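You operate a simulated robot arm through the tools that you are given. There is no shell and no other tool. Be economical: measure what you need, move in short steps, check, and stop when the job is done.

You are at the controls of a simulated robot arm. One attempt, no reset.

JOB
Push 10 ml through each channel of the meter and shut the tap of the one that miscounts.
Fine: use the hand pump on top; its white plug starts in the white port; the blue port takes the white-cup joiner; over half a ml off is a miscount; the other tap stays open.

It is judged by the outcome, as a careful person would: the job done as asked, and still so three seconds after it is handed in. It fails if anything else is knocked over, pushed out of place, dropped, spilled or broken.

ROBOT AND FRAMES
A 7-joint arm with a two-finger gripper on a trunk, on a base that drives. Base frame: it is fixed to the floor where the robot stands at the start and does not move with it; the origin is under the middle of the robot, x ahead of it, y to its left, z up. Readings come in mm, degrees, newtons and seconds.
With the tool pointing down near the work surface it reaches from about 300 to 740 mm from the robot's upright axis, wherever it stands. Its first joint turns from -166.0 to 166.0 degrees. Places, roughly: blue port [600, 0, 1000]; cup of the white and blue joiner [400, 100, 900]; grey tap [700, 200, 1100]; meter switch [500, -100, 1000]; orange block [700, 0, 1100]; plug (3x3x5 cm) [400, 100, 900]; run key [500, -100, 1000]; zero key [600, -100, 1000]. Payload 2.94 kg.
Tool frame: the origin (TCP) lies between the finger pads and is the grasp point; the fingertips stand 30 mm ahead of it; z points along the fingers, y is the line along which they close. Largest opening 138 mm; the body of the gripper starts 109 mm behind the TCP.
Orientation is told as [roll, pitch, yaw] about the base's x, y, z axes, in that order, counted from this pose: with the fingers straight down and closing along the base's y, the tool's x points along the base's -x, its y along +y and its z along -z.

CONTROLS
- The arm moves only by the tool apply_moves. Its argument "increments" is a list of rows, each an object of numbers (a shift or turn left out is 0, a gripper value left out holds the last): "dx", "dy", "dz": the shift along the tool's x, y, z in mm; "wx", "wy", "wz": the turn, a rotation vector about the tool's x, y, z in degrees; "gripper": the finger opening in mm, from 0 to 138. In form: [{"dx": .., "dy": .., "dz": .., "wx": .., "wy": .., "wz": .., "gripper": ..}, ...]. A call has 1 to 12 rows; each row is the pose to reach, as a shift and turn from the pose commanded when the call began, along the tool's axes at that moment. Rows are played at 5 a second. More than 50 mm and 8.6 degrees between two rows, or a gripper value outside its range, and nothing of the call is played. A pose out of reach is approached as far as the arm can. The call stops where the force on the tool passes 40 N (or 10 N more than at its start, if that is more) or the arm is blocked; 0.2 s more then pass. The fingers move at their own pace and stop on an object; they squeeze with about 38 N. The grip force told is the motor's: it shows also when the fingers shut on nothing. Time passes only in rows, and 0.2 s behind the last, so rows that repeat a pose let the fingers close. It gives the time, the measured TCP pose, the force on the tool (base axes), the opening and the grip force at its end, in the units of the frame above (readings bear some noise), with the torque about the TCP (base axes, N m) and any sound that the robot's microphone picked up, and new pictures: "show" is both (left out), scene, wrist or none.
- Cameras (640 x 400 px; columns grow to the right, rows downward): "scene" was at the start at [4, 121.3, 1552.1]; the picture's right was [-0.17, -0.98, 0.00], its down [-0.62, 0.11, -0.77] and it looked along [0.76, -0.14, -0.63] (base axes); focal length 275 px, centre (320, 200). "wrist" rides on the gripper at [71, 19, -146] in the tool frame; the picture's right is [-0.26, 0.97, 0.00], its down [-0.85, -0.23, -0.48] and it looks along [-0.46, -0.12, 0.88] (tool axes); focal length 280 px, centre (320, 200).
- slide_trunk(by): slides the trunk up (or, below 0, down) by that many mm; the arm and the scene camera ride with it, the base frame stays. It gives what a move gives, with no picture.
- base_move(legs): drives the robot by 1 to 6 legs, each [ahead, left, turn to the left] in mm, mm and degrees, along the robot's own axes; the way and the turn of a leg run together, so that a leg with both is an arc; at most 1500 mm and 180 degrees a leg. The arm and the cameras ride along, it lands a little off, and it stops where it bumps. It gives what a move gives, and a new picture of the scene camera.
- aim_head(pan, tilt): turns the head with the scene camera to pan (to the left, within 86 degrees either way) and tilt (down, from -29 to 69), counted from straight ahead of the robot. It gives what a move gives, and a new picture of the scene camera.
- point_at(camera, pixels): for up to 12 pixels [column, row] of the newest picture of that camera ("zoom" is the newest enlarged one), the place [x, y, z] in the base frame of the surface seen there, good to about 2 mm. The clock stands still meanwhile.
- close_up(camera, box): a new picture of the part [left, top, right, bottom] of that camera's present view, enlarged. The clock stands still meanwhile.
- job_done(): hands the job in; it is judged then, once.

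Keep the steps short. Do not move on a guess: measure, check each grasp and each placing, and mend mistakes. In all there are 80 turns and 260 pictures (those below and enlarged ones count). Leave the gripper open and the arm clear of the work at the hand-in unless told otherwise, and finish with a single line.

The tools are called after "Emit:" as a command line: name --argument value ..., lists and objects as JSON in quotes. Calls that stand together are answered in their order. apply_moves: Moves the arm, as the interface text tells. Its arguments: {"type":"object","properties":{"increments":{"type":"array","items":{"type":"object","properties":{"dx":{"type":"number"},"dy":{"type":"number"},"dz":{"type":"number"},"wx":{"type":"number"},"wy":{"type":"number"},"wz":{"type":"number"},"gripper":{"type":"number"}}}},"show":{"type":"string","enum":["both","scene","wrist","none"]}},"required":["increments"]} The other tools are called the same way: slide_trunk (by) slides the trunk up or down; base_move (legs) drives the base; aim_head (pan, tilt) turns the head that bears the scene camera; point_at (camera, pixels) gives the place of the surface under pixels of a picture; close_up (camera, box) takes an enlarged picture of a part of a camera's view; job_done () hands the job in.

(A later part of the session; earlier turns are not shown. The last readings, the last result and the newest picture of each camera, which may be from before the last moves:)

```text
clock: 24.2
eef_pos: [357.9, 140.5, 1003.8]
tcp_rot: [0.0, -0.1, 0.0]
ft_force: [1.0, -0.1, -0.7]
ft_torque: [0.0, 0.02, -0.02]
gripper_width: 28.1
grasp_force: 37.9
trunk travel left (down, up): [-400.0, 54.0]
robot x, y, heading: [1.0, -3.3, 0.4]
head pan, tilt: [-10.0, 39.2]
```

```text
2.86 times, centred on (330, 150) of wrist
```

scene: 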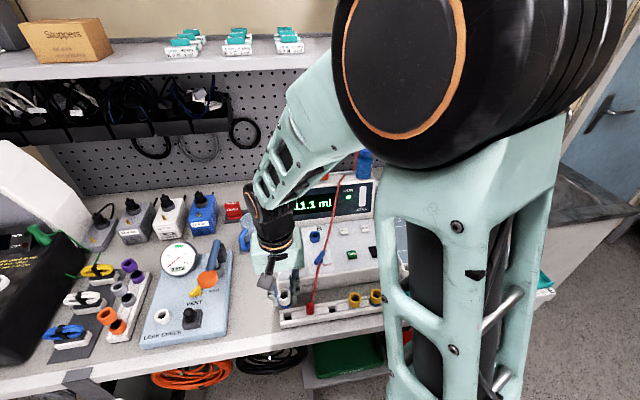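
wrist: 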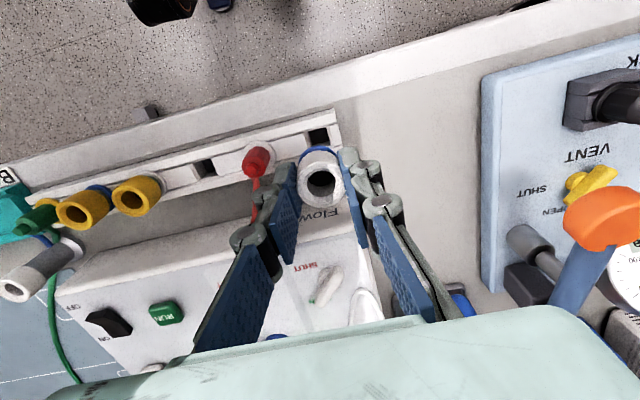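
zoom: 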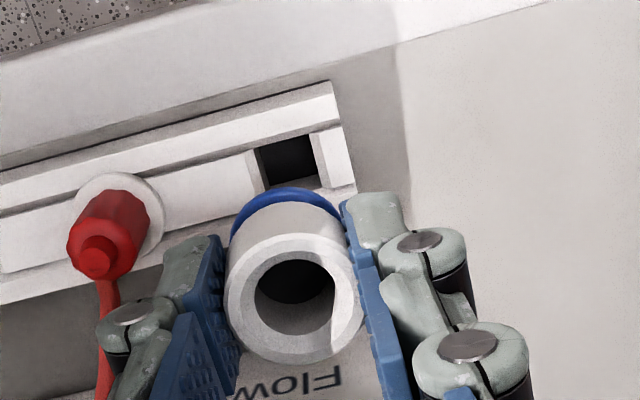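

Joiner is free of its hole. I raise to z≈1080 and carry it to just short of port B (x≈520, y≈70), then look.

Emit:
apply_moves --increments '[{"dz": -40}, {"dz": -77}, {"dx": -40, "dy": -10, "dz": -77}, {"dx": -80, "dy": -25, "dz": -77}, {"dx": -120, "dy": -50, "dz": -77}, {"dx": -155, "dy": -70, "dz": -77}, {"dx": -155, "dy": -70, "dz": -77}]'

Emit:
close_up --camera "wrist" --box '[190, 20, 450, 190]'

Emit:
close_up --camera "scene" --box '[265, 180, 385, 280]'

```text
clock: 25.8
eef_pos: [512.7, 69.2, 1081.7]
tcp_rot: [0.0, 0.1, 0.0]
ft_force: [0.1, -0.4, -0.2]
ft_torque: [0.03, 0.02, -0.02]
gripper_width: 27.7
grasp_force: 38.2
trunk travel left (down, up): [-400.0, 54.0]
robot x, y, heading: [2.6, 0.1, 0.2]
head pan, tilt: [-10.0, 39.2]
```

scene: 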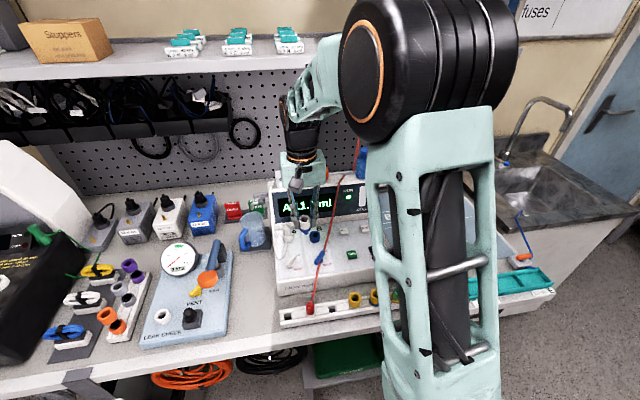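
wrist: 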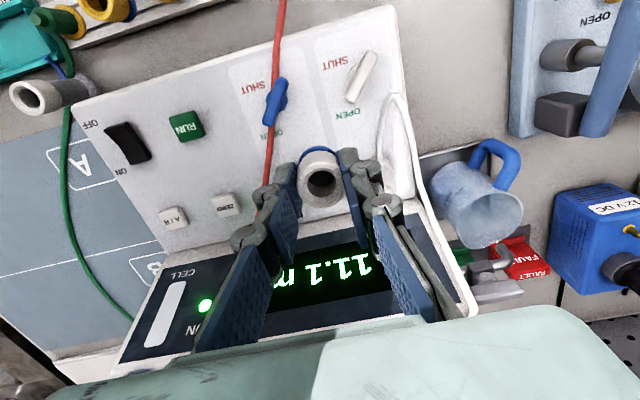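

```text
2.35 times, centred on (320, 105) of wrist
```

zoom: 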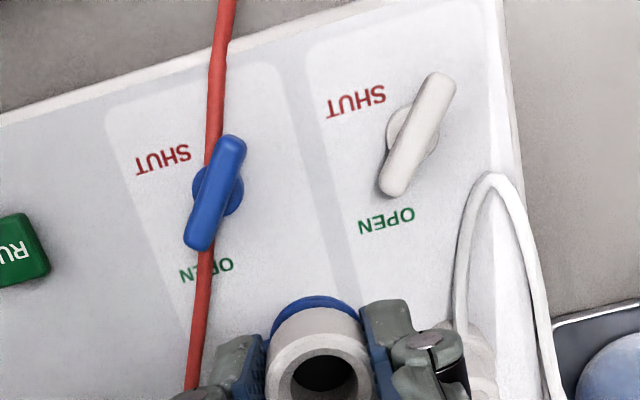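

```text
4.00 times, centred on (325, 230) of scene
```

zoom: 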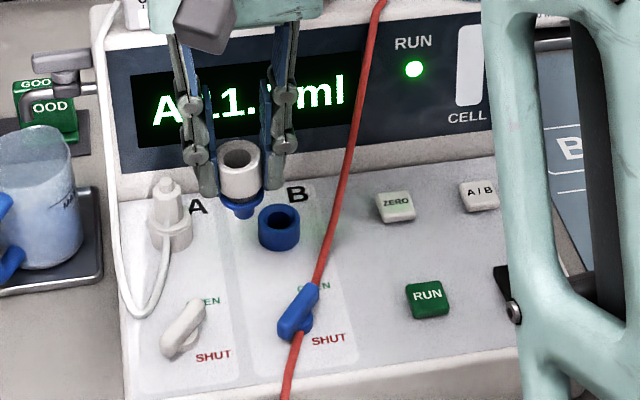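

The port is free. I measure the port's rim, the joiner in hand, and the wire.

Emit:
point_at --camera "zoom" --pixels '[[279, 208], [262, 222], [296, 222], [279, 238], [239, 147], [222, 158], [257, 158], [239, 178], [336, 230], [350, 160], [320, 280], [242, 210]]'

```text
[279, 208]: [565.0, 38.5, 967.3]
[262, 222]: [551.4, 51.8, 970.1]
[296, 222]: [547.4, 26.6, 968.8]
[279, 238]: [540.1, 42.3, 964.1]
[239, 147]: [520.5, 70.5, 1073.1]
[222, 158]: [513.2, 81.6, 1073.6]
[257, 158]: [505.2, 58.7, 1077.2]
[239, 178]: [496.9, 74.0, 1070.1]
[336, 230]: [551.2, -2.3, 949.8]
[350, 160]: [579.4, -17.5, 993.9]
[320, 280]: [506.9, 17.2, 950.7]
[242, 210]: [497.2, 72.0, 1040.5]
```

Relative offset joiner→port: +43 mm x, −31 mm y. I move there at z≈1045, just above the port, and check.

Emit:
apply_moves --increments '[{"dx": -22, "dy": -16}, {"dx": -43, "dy": -31}, {"dx": -43, "dy": -31, "dz": 20}, {"dx": -43, "dy": -31, "dz": 35}, {"dx": -43, "dy": -31, "dz": 35}]' --show "wrist"

Emit:
close_up --camera "wrist" --box '[250, 120, 390, 210]'

Emit:
close_up --camera "scene" --box '[280, 190, 360, 260]'

```text
clock: 27.0
eef_pos: [554.7, 39.6, 1046.4]
tcp_rot: [0.0, 0.0, -0.1]
ft_force: [0.2, 0.0, -0.1]
ft_torque: [0.0, 0.02, 0.01]
gripper_width: 27.5
grasp_force: 37.7
trunk travel left (down, up): [-400.0, 54.0]
robot x, y, heading: [0.2, -0.3, -0.0]
head pan, tilt: [-10.0, 39.2]
```

wrist: 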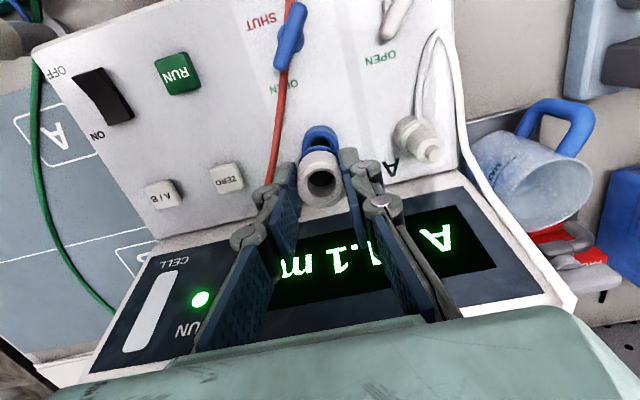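

```text
4.44 times, centred on (320, 165) of wrist
```

zoom: 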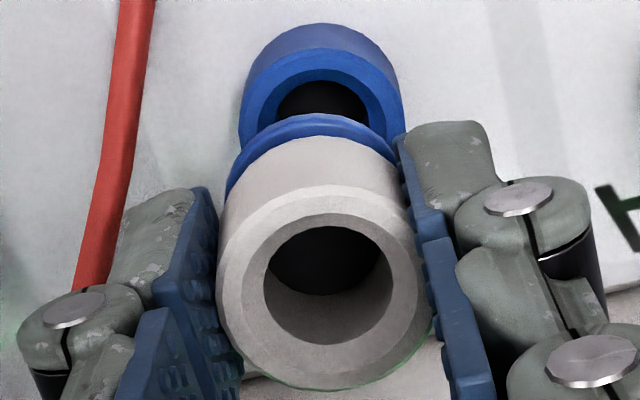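

```text
5.71 times, centred on (320, 225) of scene
```

zoom: 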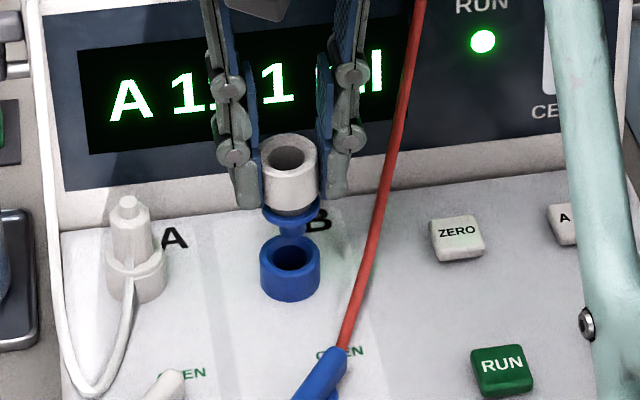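

Emit:
point_at --camera "zoom" --pixels '[[288, 136], [262, 155], [315, 155], [288, 176], [290, 238], [262, 257], [318, 257], [290, 276], [290, 233], [290, 222], [290, 285]]'

Emit:
point_at --camera "wrist" --pixels '[[320, 124], [308, 146], [337, 146], [320, 165], [322, 207], [320, 208], [299, 185], [341, 185]]'

```text
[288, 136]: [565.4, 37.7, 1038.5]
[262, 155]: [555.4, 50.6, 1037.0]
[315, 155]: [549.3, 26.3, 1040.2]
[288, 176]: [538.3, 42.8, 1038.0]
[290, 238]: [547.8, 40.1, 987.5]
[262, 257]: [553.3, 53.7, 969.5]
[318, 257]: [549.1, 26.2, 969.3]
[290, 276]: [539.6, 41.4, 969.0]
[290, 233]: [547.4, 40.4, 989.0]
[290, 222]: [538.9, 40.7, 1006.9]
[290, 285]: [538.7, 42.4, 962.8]
```

```text
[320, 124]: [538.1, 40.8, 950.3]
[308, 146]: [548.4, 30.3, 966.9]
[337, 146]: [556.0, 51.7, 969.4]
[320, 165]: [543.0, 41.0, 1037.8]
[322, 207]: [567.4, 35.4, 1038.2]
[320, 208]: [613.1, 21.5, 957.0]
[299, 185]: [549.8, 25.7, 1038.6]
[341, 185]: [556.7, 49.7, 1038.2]
```

Joiner is within ~1 mm of the port axis (trim +0.7 x, +1 y). Pin bottom is at ≈985, port top 969. I lower slowly.

Emit:
apply_moves --increments '[{"dx": -0.7, "dy": 1, "dz": 8}, {"dx": -0.7, "dy": 1, "dz": 15}, {"dx": -0.7, "dy": 1, "dz": 20}, {"dx": -0.7, "dy": 1, "dz": 24}, {"dx": -0.7, "dy": 1, "dz": 28}, {"dx": -0.7, "dy": 1, "dz": 31}, {"dx": -0.7, "dy": 1, "dz": 33}, {"dx": -0.7, "dy": 1, "dz": 33}]' --show "wrist"

Emit:
close_up --camera "scene" --box '[280, 190, 360, 260]'

```text
clock: 28.8
eef_pos: [554.8, 38.1, 1012.7]
tcp_rot: [0.0, 0.0, 0.0]
ft_force: [0.5, 0.2, -0.9]
ft_torque: [0.0, 0.03, -0.02]
gripper_width: 27.7
grasp_force: 38.4
trunk travel left (down, up): [-400.0, 54.0]
robot x, y, heading: [-2.1, 0.1, 0.1]
head pan, tilt: [-10.0, 39.2]
```

wrist: 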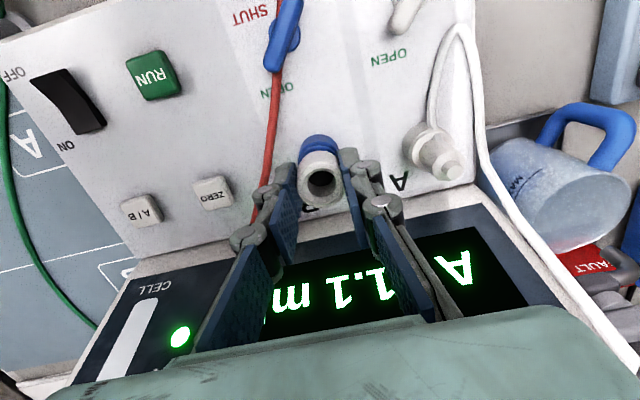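

```text
5.71 times, centred on (320, 225) of scene
```

zoom: 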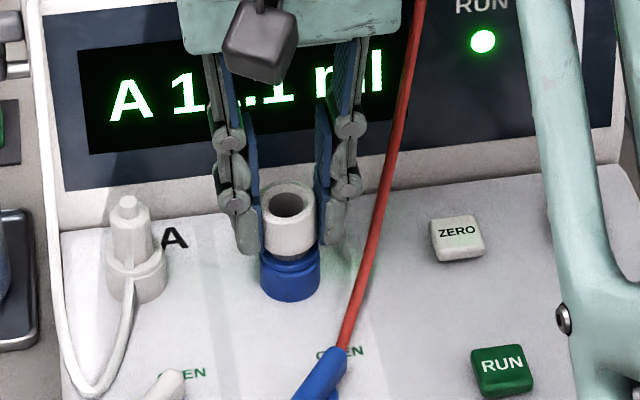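

The pin is in with no force; I press down until I feel it seat.

Emit:
apply_moves --increments '[{"dz": 2}, {"dz": 3}, {"dz": 4}, {"dz": 5}, {"dz": 6}, {"dz": 6}]' --show "none"

Emit:
close_up --camera "scene" --box '[280, 190, 360, 260]'

```text
clock: 30.2
eef_pos: [555.1, 38.3, 1012.2]
tcp_rot: [0.0, -0.5, 0.0]
ft_force: [2.7, -0.4, 39.0]
ft_torque: [0.42, -0.04, -0.04]
gripper_width: 27.8
grasp_force: 38.6
trunk travel left (down, up): [-400.0, 54.0]
robot x, y, heading: [-2.7, 2.3, -0.2]
head pan, tilt: [-10.0, 39.2]
```

```text
5.71 times, centred on (320, 225) of scene
```

zoom: 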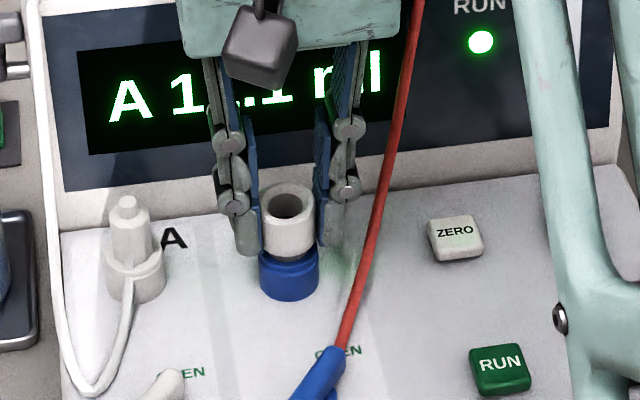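

Seated firmly (39 N, flange flush on the port). I open the fingers and rise, then measure plug A.

Emit:
apply_moves --increments '[{"dz": -4}, {"dz": -4, "gripper": 44}, {"dz": -4, "gripper": 44}, {"dz": -30, "gripper": 44}, {"dz": -70, "gripper": 44}, {"dz": -100, "dy": 35}, {"dz": -100, "dy": 70}, {"dz": -100, "dy": 70}]' --show "wrist"

Emit:
close_up --camera "scene" --box '[270, 200, 350, 270]'

Emit:
point_at --camera "zoom" --pixels '[[148, 158], [148, 180], [130, 200], [168, 200], [148, 225], [127, 250], [175, 250], [148, 270], [140, 300], [225, 180]]'

```text
clock: 32.0
eef_pos: [556.2, 107.2, 1106.6]
tcp_rot: [0.0, -0.1, 0.0]
ft_force: [0.9, -0.5, 0.5]
ft_torque: [0.05, -0.01, 0.0]
gripper_width: 44.0
grasp_force: 0.0
trunk travel left (down, up): [-400.0, 54.0]
robot x, y, heading: [-0.4, -0.1, 0.1]
head pan, tilt: [-10.0, 39.2]
```

wrist: 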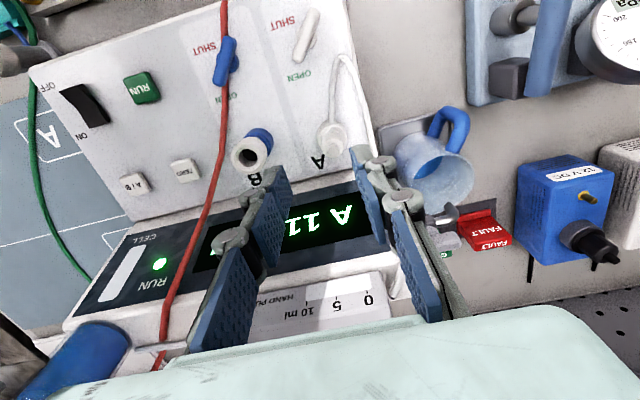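

```text
5.71 times, centred on (310, 235) of scene
```

zoom: 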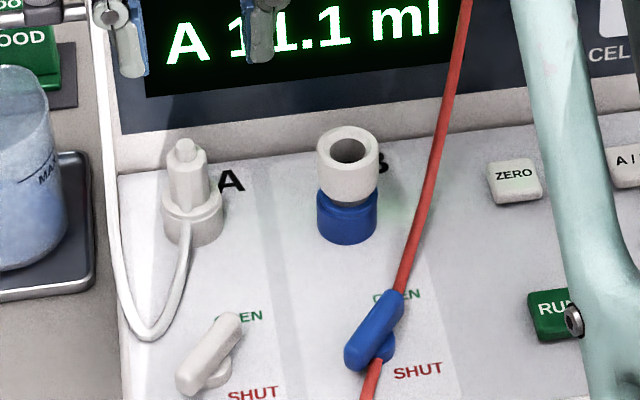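

```text
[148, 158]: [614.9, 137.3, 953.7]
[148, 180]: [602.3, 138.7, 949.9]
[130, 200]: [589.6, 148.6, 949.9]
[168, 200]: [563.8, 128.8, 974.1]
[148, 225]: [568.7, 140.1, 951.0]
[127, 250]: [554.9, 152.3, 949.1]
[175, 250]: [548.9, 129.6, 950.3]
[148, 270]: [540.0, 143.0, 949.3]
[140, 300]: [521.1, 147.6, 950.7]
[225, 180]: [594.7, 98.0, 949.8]
```

Emit:
point_at --camera "zoom" --pixels '[[187, 143], [187, 158], [170, 175], [208, 175], [187, 185], [187, 205], [165, 212], [220, 212], [192, 235], [348, 132], [320, 152], [378, 152]]'

Emit:
close_up --camera "wrist" --box '[220, 80, 390, 190]'

Emit:
point_at --camera "wrist" --pixels '[[333, 153], [340, 160], [325, 145], [343, 140], [322, 135], [250, 155], [237, 152], [265, 152]]'

```text
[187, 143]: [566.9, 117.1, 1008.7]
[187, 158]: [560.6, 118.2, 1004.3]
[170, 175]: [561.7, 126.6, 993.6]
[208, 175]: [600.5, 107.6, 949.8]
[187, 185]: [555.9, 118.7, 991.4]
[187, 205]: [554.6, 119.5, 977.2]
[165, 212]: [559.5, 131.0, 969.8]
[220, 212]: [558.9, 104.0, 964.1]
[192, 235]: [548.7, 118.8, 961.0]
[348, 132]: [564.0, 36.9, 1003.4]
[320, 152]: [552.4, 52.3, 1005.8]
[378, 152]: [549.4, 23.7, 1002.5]
```

```text
3.64 times, centred on (305, 135) of wrist
```

zoom: 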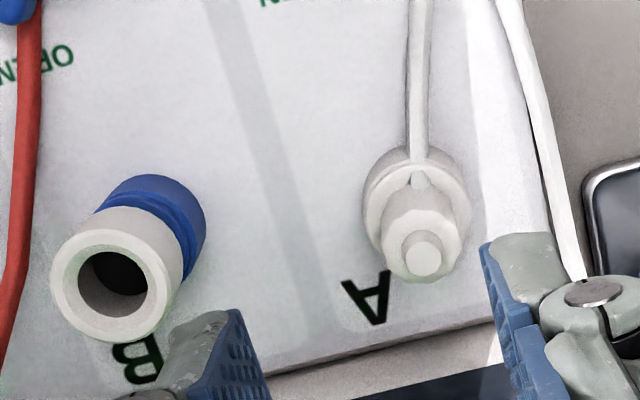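

```text
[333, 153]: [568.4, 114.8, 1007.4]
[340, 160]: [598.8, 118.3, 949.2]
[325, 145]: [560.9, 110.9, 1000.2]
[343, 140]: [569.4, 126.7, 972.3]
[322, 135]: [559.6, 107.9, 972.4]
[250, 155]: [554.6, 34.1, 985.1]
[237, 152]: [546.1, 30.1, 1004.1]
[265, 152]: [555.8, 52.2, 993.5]
```

Emit:
point_at --camera "zoom" --pixels '[[560, 215], [575, 265], [530, 110], [510, 30], [418, 250], [405, 212], [440, 205], [425, 270], [417, 185], [415, 165]]'

```text
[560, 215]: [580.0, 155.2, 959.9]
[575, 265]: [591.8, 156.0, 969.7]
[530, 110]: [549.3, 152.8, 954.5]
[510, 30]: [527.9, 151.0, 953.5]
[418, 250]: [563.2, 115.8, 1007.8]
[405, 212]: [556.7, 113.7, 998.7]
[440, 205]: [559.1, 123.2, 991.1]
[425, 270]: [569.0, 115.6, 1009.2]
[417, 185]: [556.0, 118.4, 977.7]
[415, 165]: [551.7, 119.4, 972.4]
```

Plug body: centre ≈(564.5,117), z 977–1008, Ø≈18; the tube lies at y≈153, clear of a 36 mm opening. I descend over the plug and close.

Emit:
apply_moves --increments '[{"dx": -11, "dy": 7, "gripper": 36}, {"dx": -11, "dy": 7, "dz": 40}, {"dx": -11, "dy": 7, "dz": 75}, {"dx": -11, "dy": 7, "dz": 97}, {"dx": -11, "dy": 7, "dz": 97}]' --show "wrist"

Emit:
close_up --camera "wrist" --box '[240, 110, 400, 220]'

Emit:
close_up --camera "scene" --box '[260, 190, 350, 270]'

```text
clock: 33.2
eef_pos: [566.7, 114.8, 1010.9]
tcp_rot: [0.0, -0.1, -0.1]
ft_force: [0.3, -0.1, 0.5]
ft_torque: [-0.03, -0.03, -0.02]
gripper_width: 36.2
grasp_force: 0.0
trunk travel left (down, up): [-400.0, 54.0]
robot x, y, heading: [2.0, -2.5, 0.2]
head pan, tilt: [-10.0, 39.2]
```

wrist: 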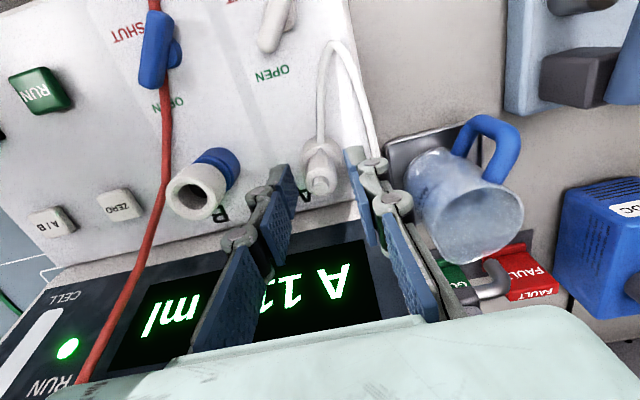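

```text
3.64 times, centred on (320, 165) of wrist
```

zoom: 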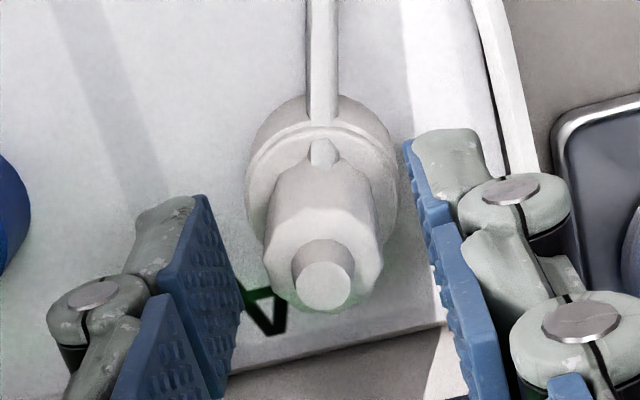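

```text
5.00 times, centred on (305, 230) of scene
```

zoom: 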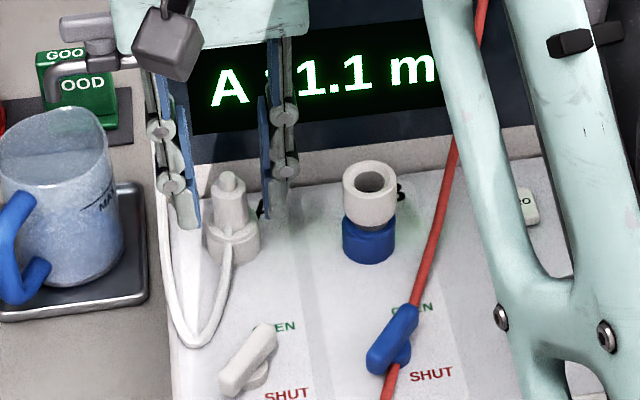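

Centred between the fingers. I close on the plug.

Emit:
apply_moves --increments '[{"gripper": 5}, {"gripper": 5}, {"gripper": 5}]' --show "none"

Emit:
close_up --camera "wrist" --box '[240, 110, 400, 220]'

```text
clock: 34.0
eef_pos: [566.4, 115.7, 1011.2]
tcp_rot: [0.0, 0.0, -0.1]
ft_force: [-1.2, -0.8, 0.4]
ft_torque: [-0.01, -0.01, 0.0]
gripper_width: 17.9
grasp_force: 38.6
trunk travel left (down, up): [-400.0, 54.0]
robot x, y, heading: [-0.9, -2.0, 0.1]
head pan, tilt: [-10.0, 39.2]
```

```text
3.64 times, centred on (320, 165) of wrist
```

zoom: 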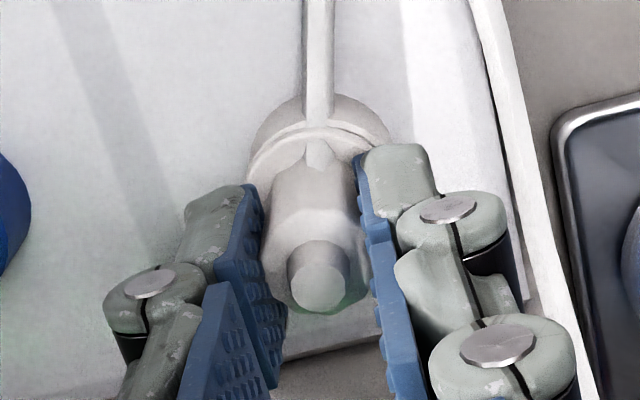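

Gripped (17.9 mm). I pull straight up 60 mm.

Emit:
apply_moves --increments '[{"dz": -6}, {"dz": -12}, {"dz": -25}, {"dz": -45}, {"dz": -65}, {"dz": -65}]' --show "wrist"

Emit:
close_up --camera "scene" --box '[260, 180, 350, 270]'

```text
clock: 35.4
eef_pos: [565.8, 115.3, 1074.3]
tcp_rot: [0.0, 0.0, 0.0]
ft_force: [-0.7, 0.1, 0.7]
ft_torque: [-0.04, 0.06, 0.0]
gripper_width: 17.8
grasp_force: 38.0
trunk travel left (down, up): [-400.0, 54.0]
robot x, y, heading: [1.3, -4.0, 0.0]
head pan, tilt: [-10.0, 39.2]
```

wrist: 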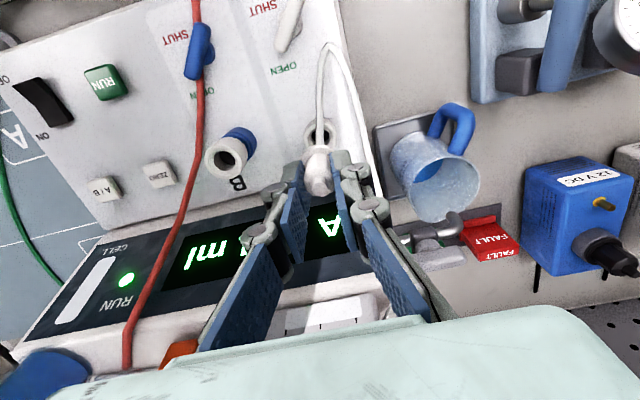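

```text
4.44 times, centred on (305, 225) of scene
```

zoom: 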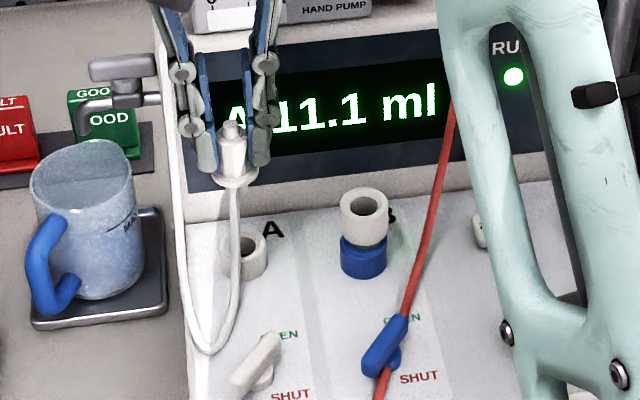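

Plug is out. The displacement needed equals port A axis → joiner axis; I measure both in the same picture.

Emit:
point_at --camera "zoom" --pixels '[[341, 207], [387, 207], [364, 189], [364, 224], [222, 255], [268, 255], [246, 236], [244, 276], [364, 235], [244, 270]]'

Emit:
point_at --camera "wrist" --pixels '[[305, 140], [332, 135], [318, 122], [207, 158], [247, 158], [225, 139], [226, 177], [318, 190]]'

Emit:
close_up --camera "wrist" --box '[190, 100, 390, 210]'

```text
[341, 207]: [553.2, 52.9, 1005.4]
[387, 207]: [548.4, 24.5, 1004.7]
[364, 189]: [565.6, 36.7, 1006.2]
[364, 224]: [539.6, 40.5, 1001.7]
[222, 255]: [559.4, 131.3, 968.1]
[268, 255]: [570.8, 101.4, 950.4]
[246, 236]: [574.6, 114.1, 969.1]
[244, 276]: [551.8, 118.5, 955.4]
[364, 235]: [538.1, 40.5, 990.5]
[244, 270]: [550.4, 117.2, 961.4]
```

```text
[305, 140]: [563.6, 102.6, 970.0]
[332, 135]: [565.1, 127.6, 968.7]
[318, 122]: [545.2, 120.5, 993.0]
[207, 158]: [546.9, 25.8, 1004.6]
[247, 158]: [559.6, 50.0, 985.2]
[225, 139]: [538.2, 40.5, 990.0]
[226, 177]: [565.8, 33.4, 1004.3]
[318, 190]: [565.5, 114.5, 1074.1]
```

```text
3.20 times, centred on (290, 155) of wrist
```

zoom: 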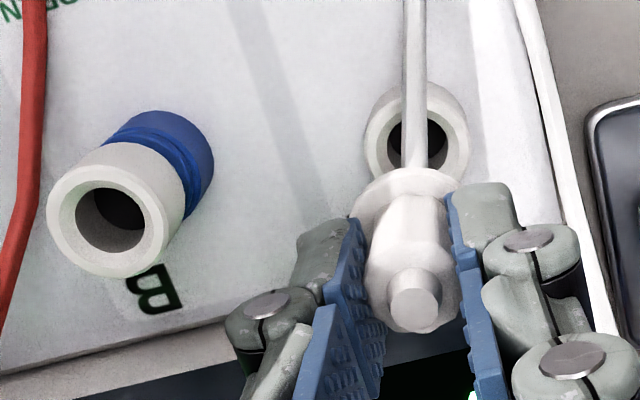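

Displacement A→joiner: −9.8 mm x, −78 mm y. I raise 20 mm and carry the plug above the joiner.

Emit:
apply_moves --increments '[{"dz": -20}, {"dx": 4, "dy": -30, "dz": -20}, {"dx": 8, "dy": -60, "dz": -20}, {"dx": 9.8, "dy": -78, "dz": -20}, {"dx": 9.8, "dy": -78, "dz": -20}]' --show "wrist"

Emit:
close_up --camera "wrist" --box '[250, 100, 390, 210]'

Emit:
close_up --camera "scene" --box '[270, 180, 350, 250]'

```text
clock: 36.6
eef_pos: [556.6, 38.7, 1094.1]
tcp_rot: [0.0, 0.0, 0.0]
ft_force: [1.6, 0.4, -1.1]
ft_torque: [0.02, 0.01, -0.02]
gripper_width: 17.4
grasp_force: 37.9
trunk travel left (down, up): [-400.0, 54.0]
robot x, y, heading: [2.1, -0.5, 0.2]
head pan, tilt: [-10.0, 39.2]
```

wrist: 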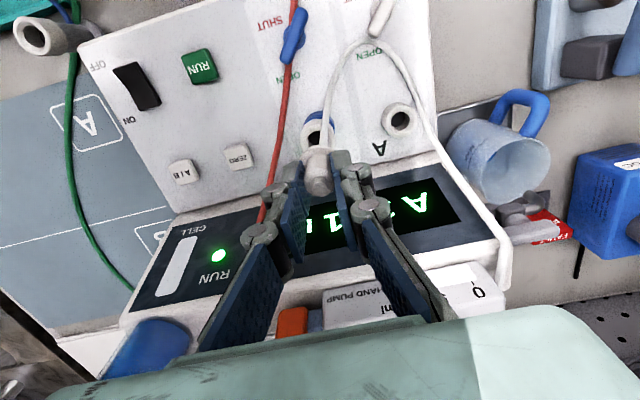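

```text
3.64 times, centred on (320, 155) of wrist
```

zoom: 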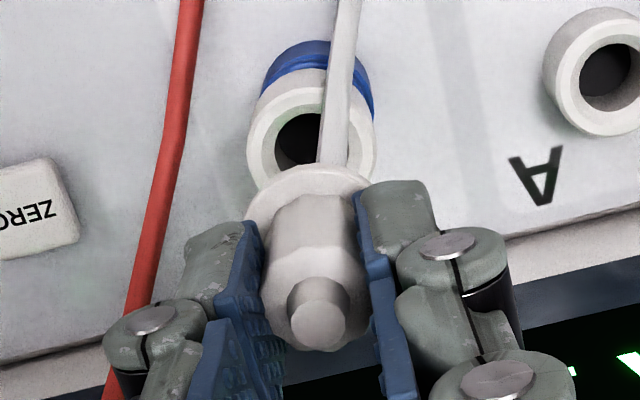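

```text
5.71 times, centred on (310, 215) of scene
```

zoom: 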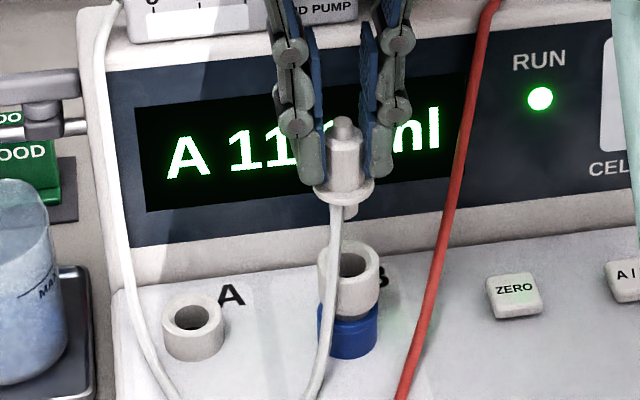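

Pin (350,212) hangs right over the cup (353,260). I lower slowly to contact.

Emit:
apply_moves --increments '[{"dz": 15}, {"dz": 25}, {"dz": 32}, {"dz": 38}, {"dz": 42}, {"dz": 45}, {"dz": 47}, {"dz": 47}]' --show "none"

Emit:
close_up --camera "scene" --box '[270, 180, 350, 250]'

```text
clock: 38.4
eef_pos: [557.0, 36.8, 1046.9]
tcp_rot: [0.0, 0.0, 0.0]
ft_force: [0.2, -0.1, -0.1]
ft_torque: [-0.02, 0.02, 0.03]
gripper_width: 17.3
grasp_force: 37.7
trunk travel left (down, up): [-400.0, 54.0]
robot x, y, heading: [-1.0, 0.4, -0.0]
head pan, tilt: [-10.0, 39.2]
```

```text
5.71 times, centred on (310, 215) of scene
```

zoom: 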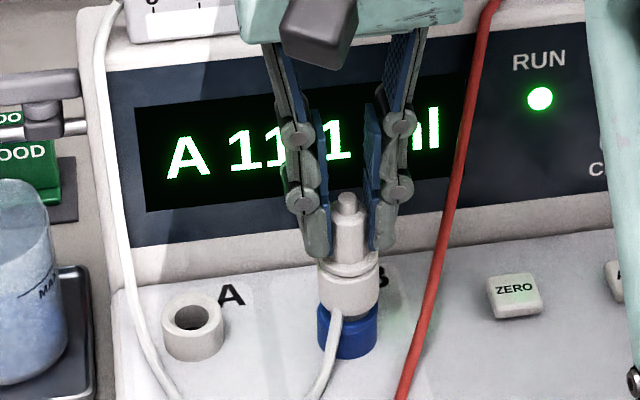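

The plug is in the cup; I press until it seats.

Emit:
apply_moves --increments '[{"dz": 2}, {"dz": 3}, {"dz": 4}, {"dz": 5}, {"dz": 6}, {"dz": 7}, {"dz": 7}]' --show "none"

Emit:
close_up --camera "scene" --box '[270, 180, 350, 250]'

```text
clock: 40.0
eef_pos: [556.3, 36.5, 1044.4]
tcp_rot: [0.0, -0.4, -0.1]
ft_force: [1.4, 2.4, 32.5]
ft_torque: [0.04, -0.06, 0.01]
gripper_width: 18.1
grasp_force: 38.3
trunk travel left (down, up): [-400.0, 54.0]
robot x, y, heading: [0.2, 2.6, -0.1]
head pan, tilt: [-10.0, 39.2]
```

```text
5.71 times, centred on (310, 215) of scene
```

zoom: 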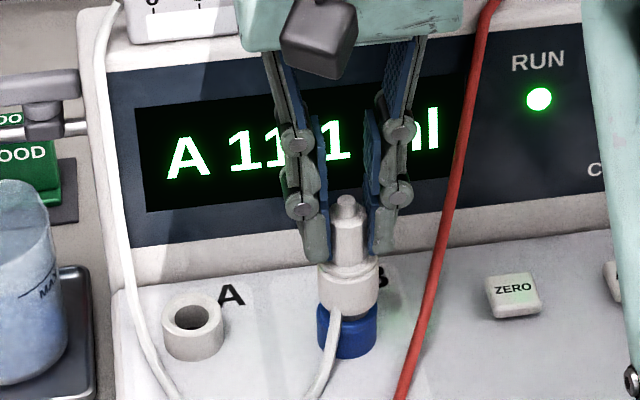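

Seated (32 N). I release, rise 130 mm, and go over the A/B key with the fingers closed.

Emit:
apply_moves --increments '[{"dz": -5}, {"dz": -5, "gripper": 36}, {"dz": -5, "gripper": 36}, {"dz": -50, "gripper": 36}, {"dz": -100}, {"dz": -130}, {"dz": -130, "dy": -45, "gripper": 0}, {"dz": -130, "dy": -90}, {"dz": -130, "dy": -140}, {"dz": -130, "dy": -140}]'

Emit:
close_up --camera "scene" --box '[270, 180, 390, 270]'

Emit:
close_up --camera "wrist" --box '[220, 80, 460, 230]'

```text
clock: 42.2
eef_pos: [556.2, -104.8, 1171.3]
tcp_rot: [0.0, 0.0, 0.0]
ft_force: [0.4, 0.3, 0.2]
ft_torque: [0.01, 0.03, -0.03]
gripper_width: 0.0
grasp_force: 28.9
trunk travel left (down, up): [-400.0, 54.0]
robot x, y, heading: [0.3, -3.2, 0.3]
head pan, tilt: [-10.0, 39.2]
```

scene: 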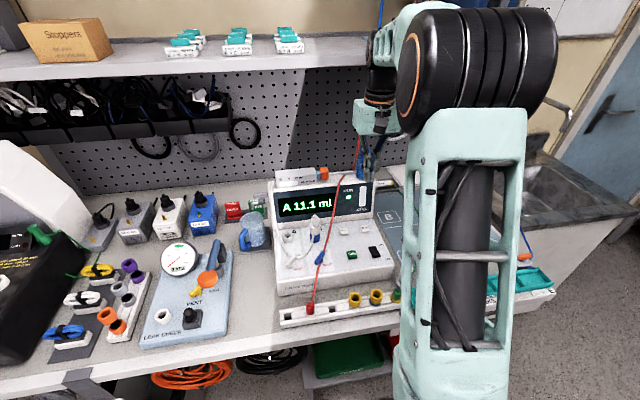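
wrist: 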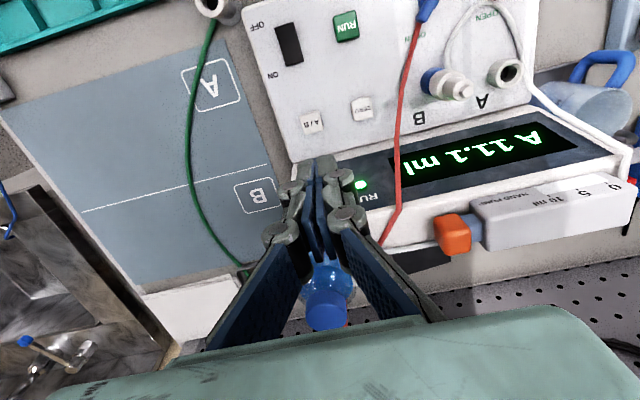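

```text
4.44 times, centred on (330, 225) of scene
```

zoom: 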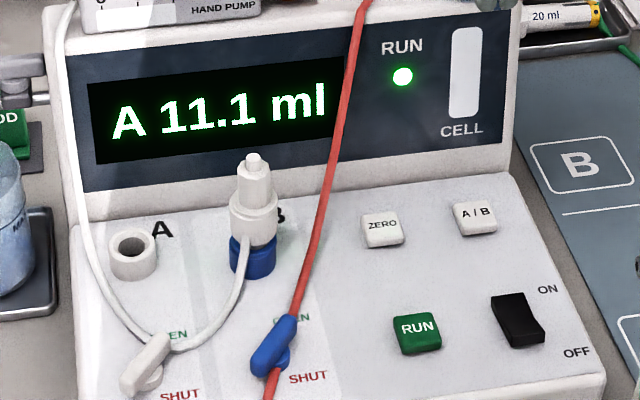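

```text
2.67 times, centred on (340, 155) of wrist
```

zoom: 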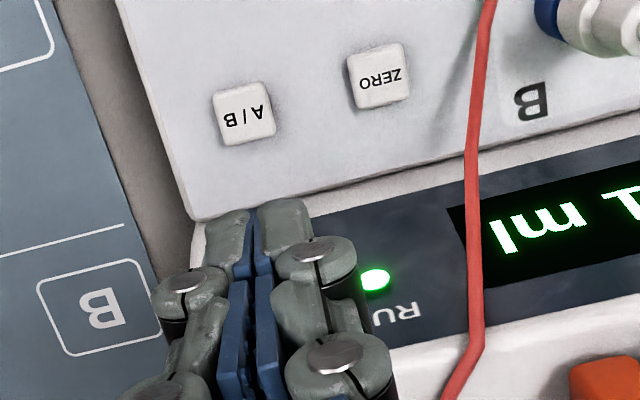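

Plug assembly stands well in B. I measure the key tops.

Emit:
point_at --camera "zoom" --pixels '[[245, 117], [380, 77], [215, 112], [275, 118]]'

Emit:
point_at --camera "scene" --pixels '[[362, 229], [341, 231], [349, 253], [374, 252], [291, 263], [297, 256], [287, 268], [319, 257]]'

```text
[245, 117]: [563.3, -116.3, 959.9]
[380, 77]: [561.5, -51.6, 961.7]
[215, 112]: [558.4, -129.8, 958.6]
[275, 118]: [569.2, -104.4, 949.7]
```

```text
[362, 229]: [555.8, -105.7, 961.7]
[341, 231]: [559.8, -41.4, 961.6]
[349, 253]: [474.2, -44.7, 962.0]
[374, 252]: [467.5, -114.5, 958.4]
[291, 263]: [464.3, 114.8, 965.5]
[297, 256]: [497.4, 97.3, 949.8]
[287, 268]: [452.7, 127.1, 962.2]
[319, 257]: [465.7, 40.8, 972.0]
```

Key centres: A/B ≈(562,−115), ZERO ≈(560,−51), top z≈960. I press A/B with the closed tips.

Emit:
apply_moves --increments '[{"dx": -8, "dy": -10, "dz": 45}, {"dx": -8, "dy": -10, "dz": 90}, {"dx": -8, "dy": -10, "dz": 135}, {"dx": -8, "dy": -10, "dz": 165}, {"dx": -8, "dy": -10, "dz": 176}, {"dx": -8, "dy": -10, "dz": 176}]' --show "wrist"

Emit:
close_up --camera "scene" --box '[310, 190, 390, 260]'

```text
clock: 43.6
eef_pos: [564.1, -112.6, 995.7]
tcp_rot: [0.0, -0.1, 0.0]
ft_force: [0.0, 0.8, 0.3]
ft_torque: [-0.02, -0.01, -0.03]
gripper_width: 0.0
grasp_force: 27.9
trunk travel left (down, up): [-400.0, 54.0]
robot x, y, heading: [-2.1, -0.6, 0.2]
head pan, tilt: [-10.0, 39.2]
```

wrist: 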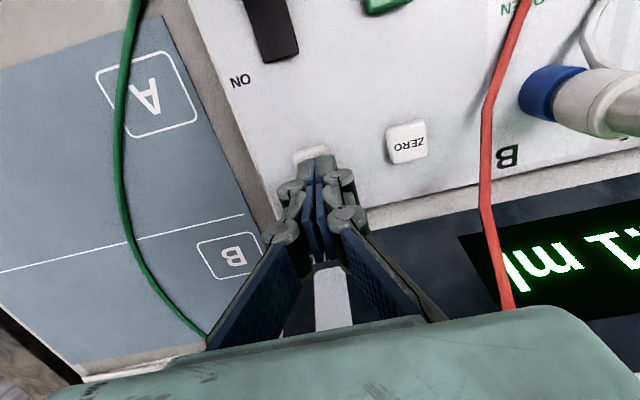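

```text
5.71 times, centred on (350, 225) of scene
```

zoom: 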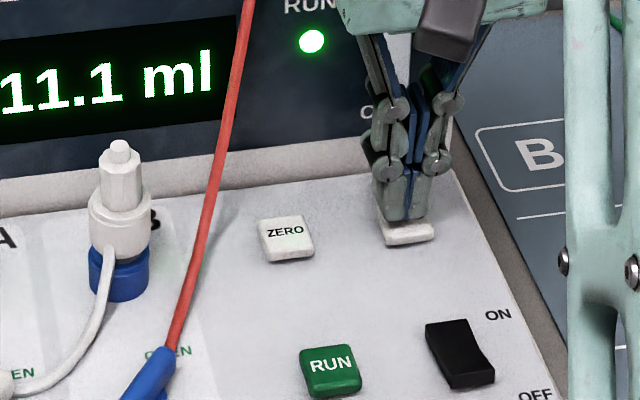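

Tips stand just above the key, slightly toward its back. I shift 4 mm forward and press, then lift.

Emit:
apply_moves --increments '[{"dx": 4, "dz": 2}, {"dx": 4, "dz": 5}, {"dx": 4, "dz": 7}, {"dx": 4, "dz": 9}, {"dx": 4, "dz": 9}]' --show "none"

Emit:
close_up --camera "scene" --box '[270, 180, 390, 270]'

```text
clock: 44.8
eef_pos: [561.6, -113.9, 987.2]
tcp_rot: [0.0, 0.1, 0.0]
ft_force: [0.4, 0.0, 0.1]
ft_torque: [-0.01, 0.0, -0.03]
gripper_width: 6.0
grasp_force: 28.2
trunk travel left (down, up): [-400.0, 54.0]
robot x, y, heading: [2.6, 1.5, 0.1]
head pan, tilt: [-10.0, 39.2]
```

```text
4.44 times, centred on (330, 225) of scene
```

zoom: 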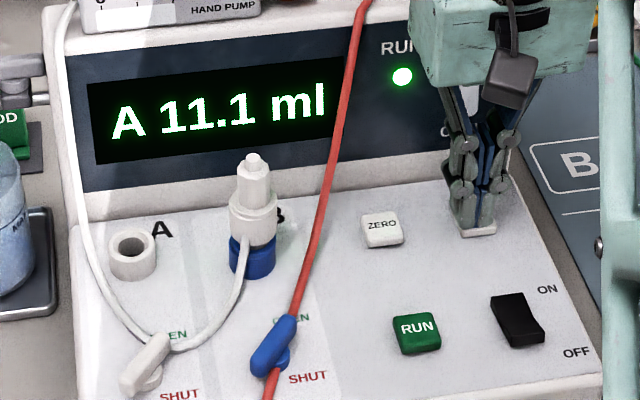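

Not yet triggered. I press a bit further.

Emit:
apply_moves --increments '[{"dz": 1.5}, {"dz": 3}, {"dz": 4}, {"dz": 4}]' --show "none"

Emit:
close_up --camera "scene" --box '[270, 180, 390, 270]'

```text
clock: 45.8
eef_pos: [560.0, -113.5, 982.5]
tcp_rot: [-0.1, -0.1, 0.0]
ft_force: [1.8, -0.1, 7.2]
ft_torque: [-0.03, -0.01, 0.0]
gripper_width: 5.8
grasp_force: 28.4
trunk travel left (down, up): [-400.0, 54.0]
robot x, y, heading: [0.7, -0.7, -0.2]
head pan, tilt: [-10.0, 39.2]
heard: click
```

```text
4.44 times, centred on (330, 225) of scene
```

zoom: 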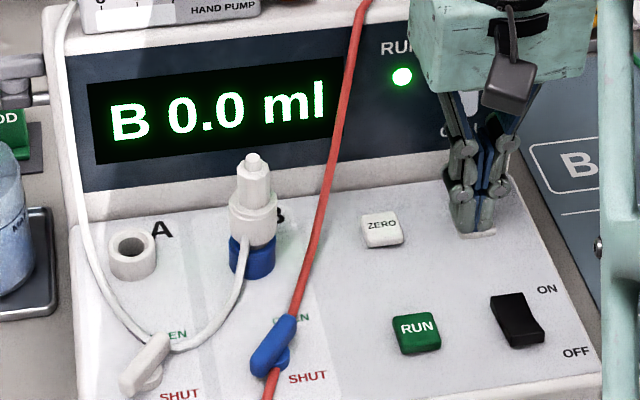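

Click heard; display reads B 0.0 ml. I rise and open the fingers to 80, turning for the pump.

Emit:
apply_moves --increments '[{"dz": -45}, {"dz": -90}, {"dz": -135}, {"dz": -180}, {"dz": -220}, {"dz": -220, "dy": 40, "wz": -8.5, "gripper": 80}, {"dz": -220, "dy": 80, "wz": -17}, {"dz": -220, "dy": 105, "wz": -25.5}, {"dz": -220, "dy": 105, "wz": -34}, {"dz": -220, "dy": 105, "wz": -42.5}, {"dz": -220, "dy": 105, "wz": -51}]' --show "none"

Emit:
apply_moves --increments '[{"wz": -8.5}, {"wz": -17}, {"wz": -25.5}, {"wz": -34}, {"wz": -39}, {"wz": -39}]' --show "none"

```text
clock: 48.2
eef_pos: [561.4, -6.8, 1202.9]
tcp_rot: [0.0, 0.1, 51.2]
ft_force: [0.2, -0.2, 0.2]
ft_torque: [0.0, 0.0, -0.02]
gripper_width: 80.1
grasp_force: 0.0
trunk travel left (down, up): [-400.0, 54.0]
robot x, y, heading: [3.7, 0.9, 0.1]
head pan, tilt: [-10.0, 39.2]
```

```text
clock: 49.6
eef_pos: [560.9, -7.6, 1203.4]
tcp_rot: [0.0, 0.0, 90.0]
ft_force: [0.8, 0.1, 0.0]
ft_torque: [0.02, 0.04, -0.02]
gripper_width: 80.1
grasp_force: 0.1
trunk travel left (down, up): [-400.0, 54.0]
robot x, y, heading: [-0.0, 3.2, 0.1]
head pan, tilt: [-10.0, 39.2]
```

Now ahead 99 mm over the block, checking before descending.

Emit:
apply_moves --increments '[{"dy": -45}, {"dy": -85}, {"dy": -99}, {"dy": -99}]' --show "wrist"

Emit:
point_at --camera "wrist" --pixels '[[317, 140], [310, 145], [325, 145], [317, 155]]'

```text
clock: 50.6
eef_pos: [659.5, -5.9, 1203.2]
tcp_rot: [0.0, -0.1, 90.0]
ft_force: [0.5, 0.1, 0.1]
ft_torque: [-0.02, 0.0, 0.01]
gripper_width: 80.3
grasp_force: 0.0
trunk travel left (down, up): [-400.0, 54.0]
robot x, y, heading: [0.2, -0.1, -0.2]
head pan, tilt: [-10.0, 39.2]
```

wrist: 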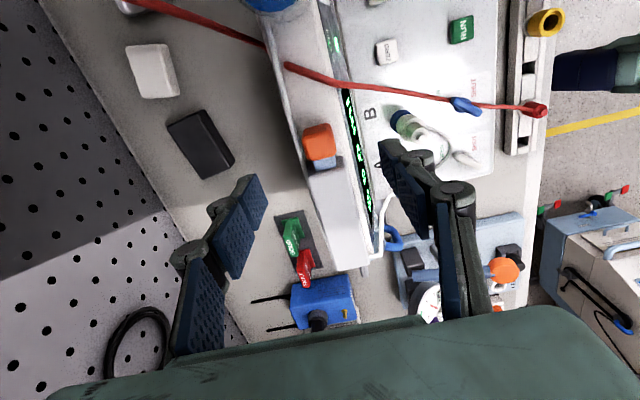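

```text
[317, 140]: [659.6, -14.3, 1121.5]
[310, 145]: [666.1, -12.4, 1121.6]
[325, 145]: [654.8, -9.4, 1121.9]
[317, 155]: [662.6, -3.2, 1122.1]
```

Block is in the same place. I descend 77 mm, grip and pull 45 mm to the right to the stop.

Emit:
apply_moves --increments '[{"dx": 1.5, "dz": 30}, {"dx": 1.5, "dz": 60}, {"dx": 1.5, "dz": 77}, {"dx": 1.5, "dz": 77, "gripper": 40}, {"dx": 1.5, "dz": 77, "gripper": 40}, {"dx": 1.5, "dz": 77, "gripper": 15}, {"dx": 1.5, "dz": 77, "gripper": 15}, {"dx": 1.5, "dz": 77, "gripper": 15}]' --show "none"

Emit:
apply_moves --increments '[{"dx": 5}, {"dx": 10}, {"dx": 15}, {"dx": 20}, {"dx": 25}, {"dx": 30}, {"dx": 35}, {"dx": 40}, {"dx": 43}, {"dx": 45}, {"dx": 45}]' --show "none"

Emit:
close_up --camera "scene" --box '[265, 150, 385, 225]'

```text
clock: 52.4
eef_pos: [660.4, -8.6, 1123.8]
tcp_rot: [0.1, 0.0, 90.0]
ft_force: [-6.7, -0.4, -3.2]
ft_torque: [-0.02, 0.21, 0.02]
gripper_width: 25.8
grasp_force: 44.7
trunk travel left (down, up): [-400.0, 54.0]
robot x, y, heading: [1.0, -1.4, -0.2]
head pan, tilt: [-10.0, 39.2]
```

```text
clock: 54.8
eef_pos: [659.8, -54.4, 1124.3]
tcp_rot: [0.1, 0.0, 90.0]
ft_force: [-9.2, 0.9, -10.2]
ft_torque: [-0.06, 0.28, -0.01]
gripper_width: 25.8
grasp_force: 45.0
trunk travel left (down, up): [-400.0, 54.0]
robot x, y, heading: [-2.2, 3.3, 0.2]
head pan, tilt: [-10.0, 39.2]
```

```text
5.33 times, centred on (325, 188) of scene
```

zoom: 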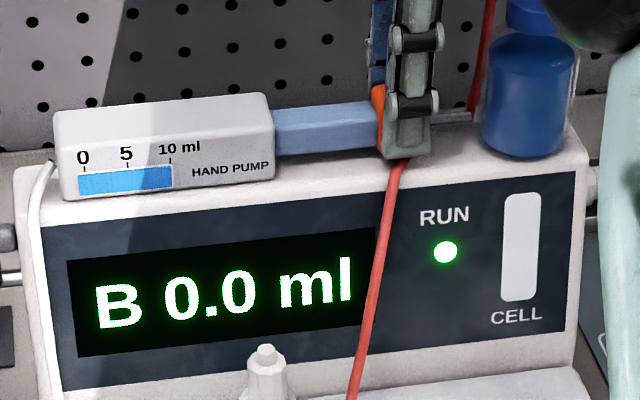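

Pump full again. I take the last 1 mm to the stop, then push the whole stroke back in.

Emit:
apply_moves --increments '[{"dx": 1}, {"dx": 2}, {"dx": 2}, {"dx": -3}, {"dx": -6}, {"dx": -10}, {"dx": -14}, {"dx": -18}, {"dx": -22}, {"dx": -26}, {"dx": -30}, {"dx": -34}]' --show "none"

Emit:
apply_moves --increments '[{"dx": -4}, {"dx": -8}, {"dx": -11}, {"dx": -12.5}, {"dx": -13.5}, {"dx": -13.5}]' --show "none"

Emit:
close_up --camera "scene" --box '[265, 150, 385, 225]'

```text
clock: 57.4
eef_pos: [659.7, -19.7, 1124.0]
tcp_rot: [0.2, 0.0, 90.2]
ft_force: [-12.8, -0.6, -16.6]
ft_torque: [-0.36, 0.35, -0.11]
gripper_width: 26.0
grasp_force: 45.0
trunk travel left (down, up): [-400.0, 54.0]
robot x, y, heading: [-1.0, 0.8, 0.0]
head pan, tilt: [-10.0, 39.2]
```

```text
clock: 58.8
eef_pos: [660.5, -7.9, 1124.6]
tcp_rot: [0.0, 0.1, 89.9]
ft_force: [-12.5, -6.7, -14.7]
ft_torque: [0.28, 0.37, 0.05]
gripper_width: 25.9
grasp_force: 45.3
trunk travel left (down, up): [-400.0, 54.0]
robot x, y, heading: [-0.1, 1.7, -0.1]
head pan, tilt: [-10.0, 39.2]
```

```text
5.33 times, centred on (325, 188) of scene
```

zoom: 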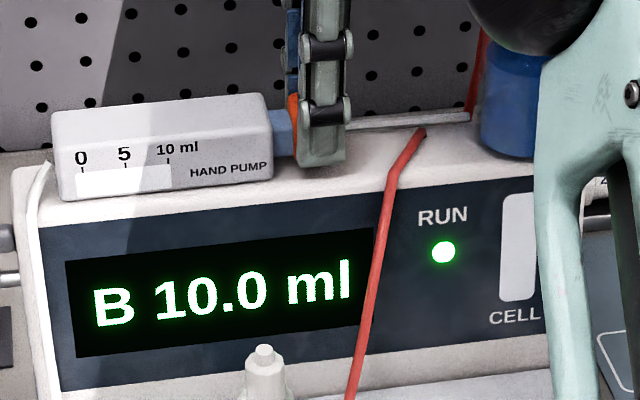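

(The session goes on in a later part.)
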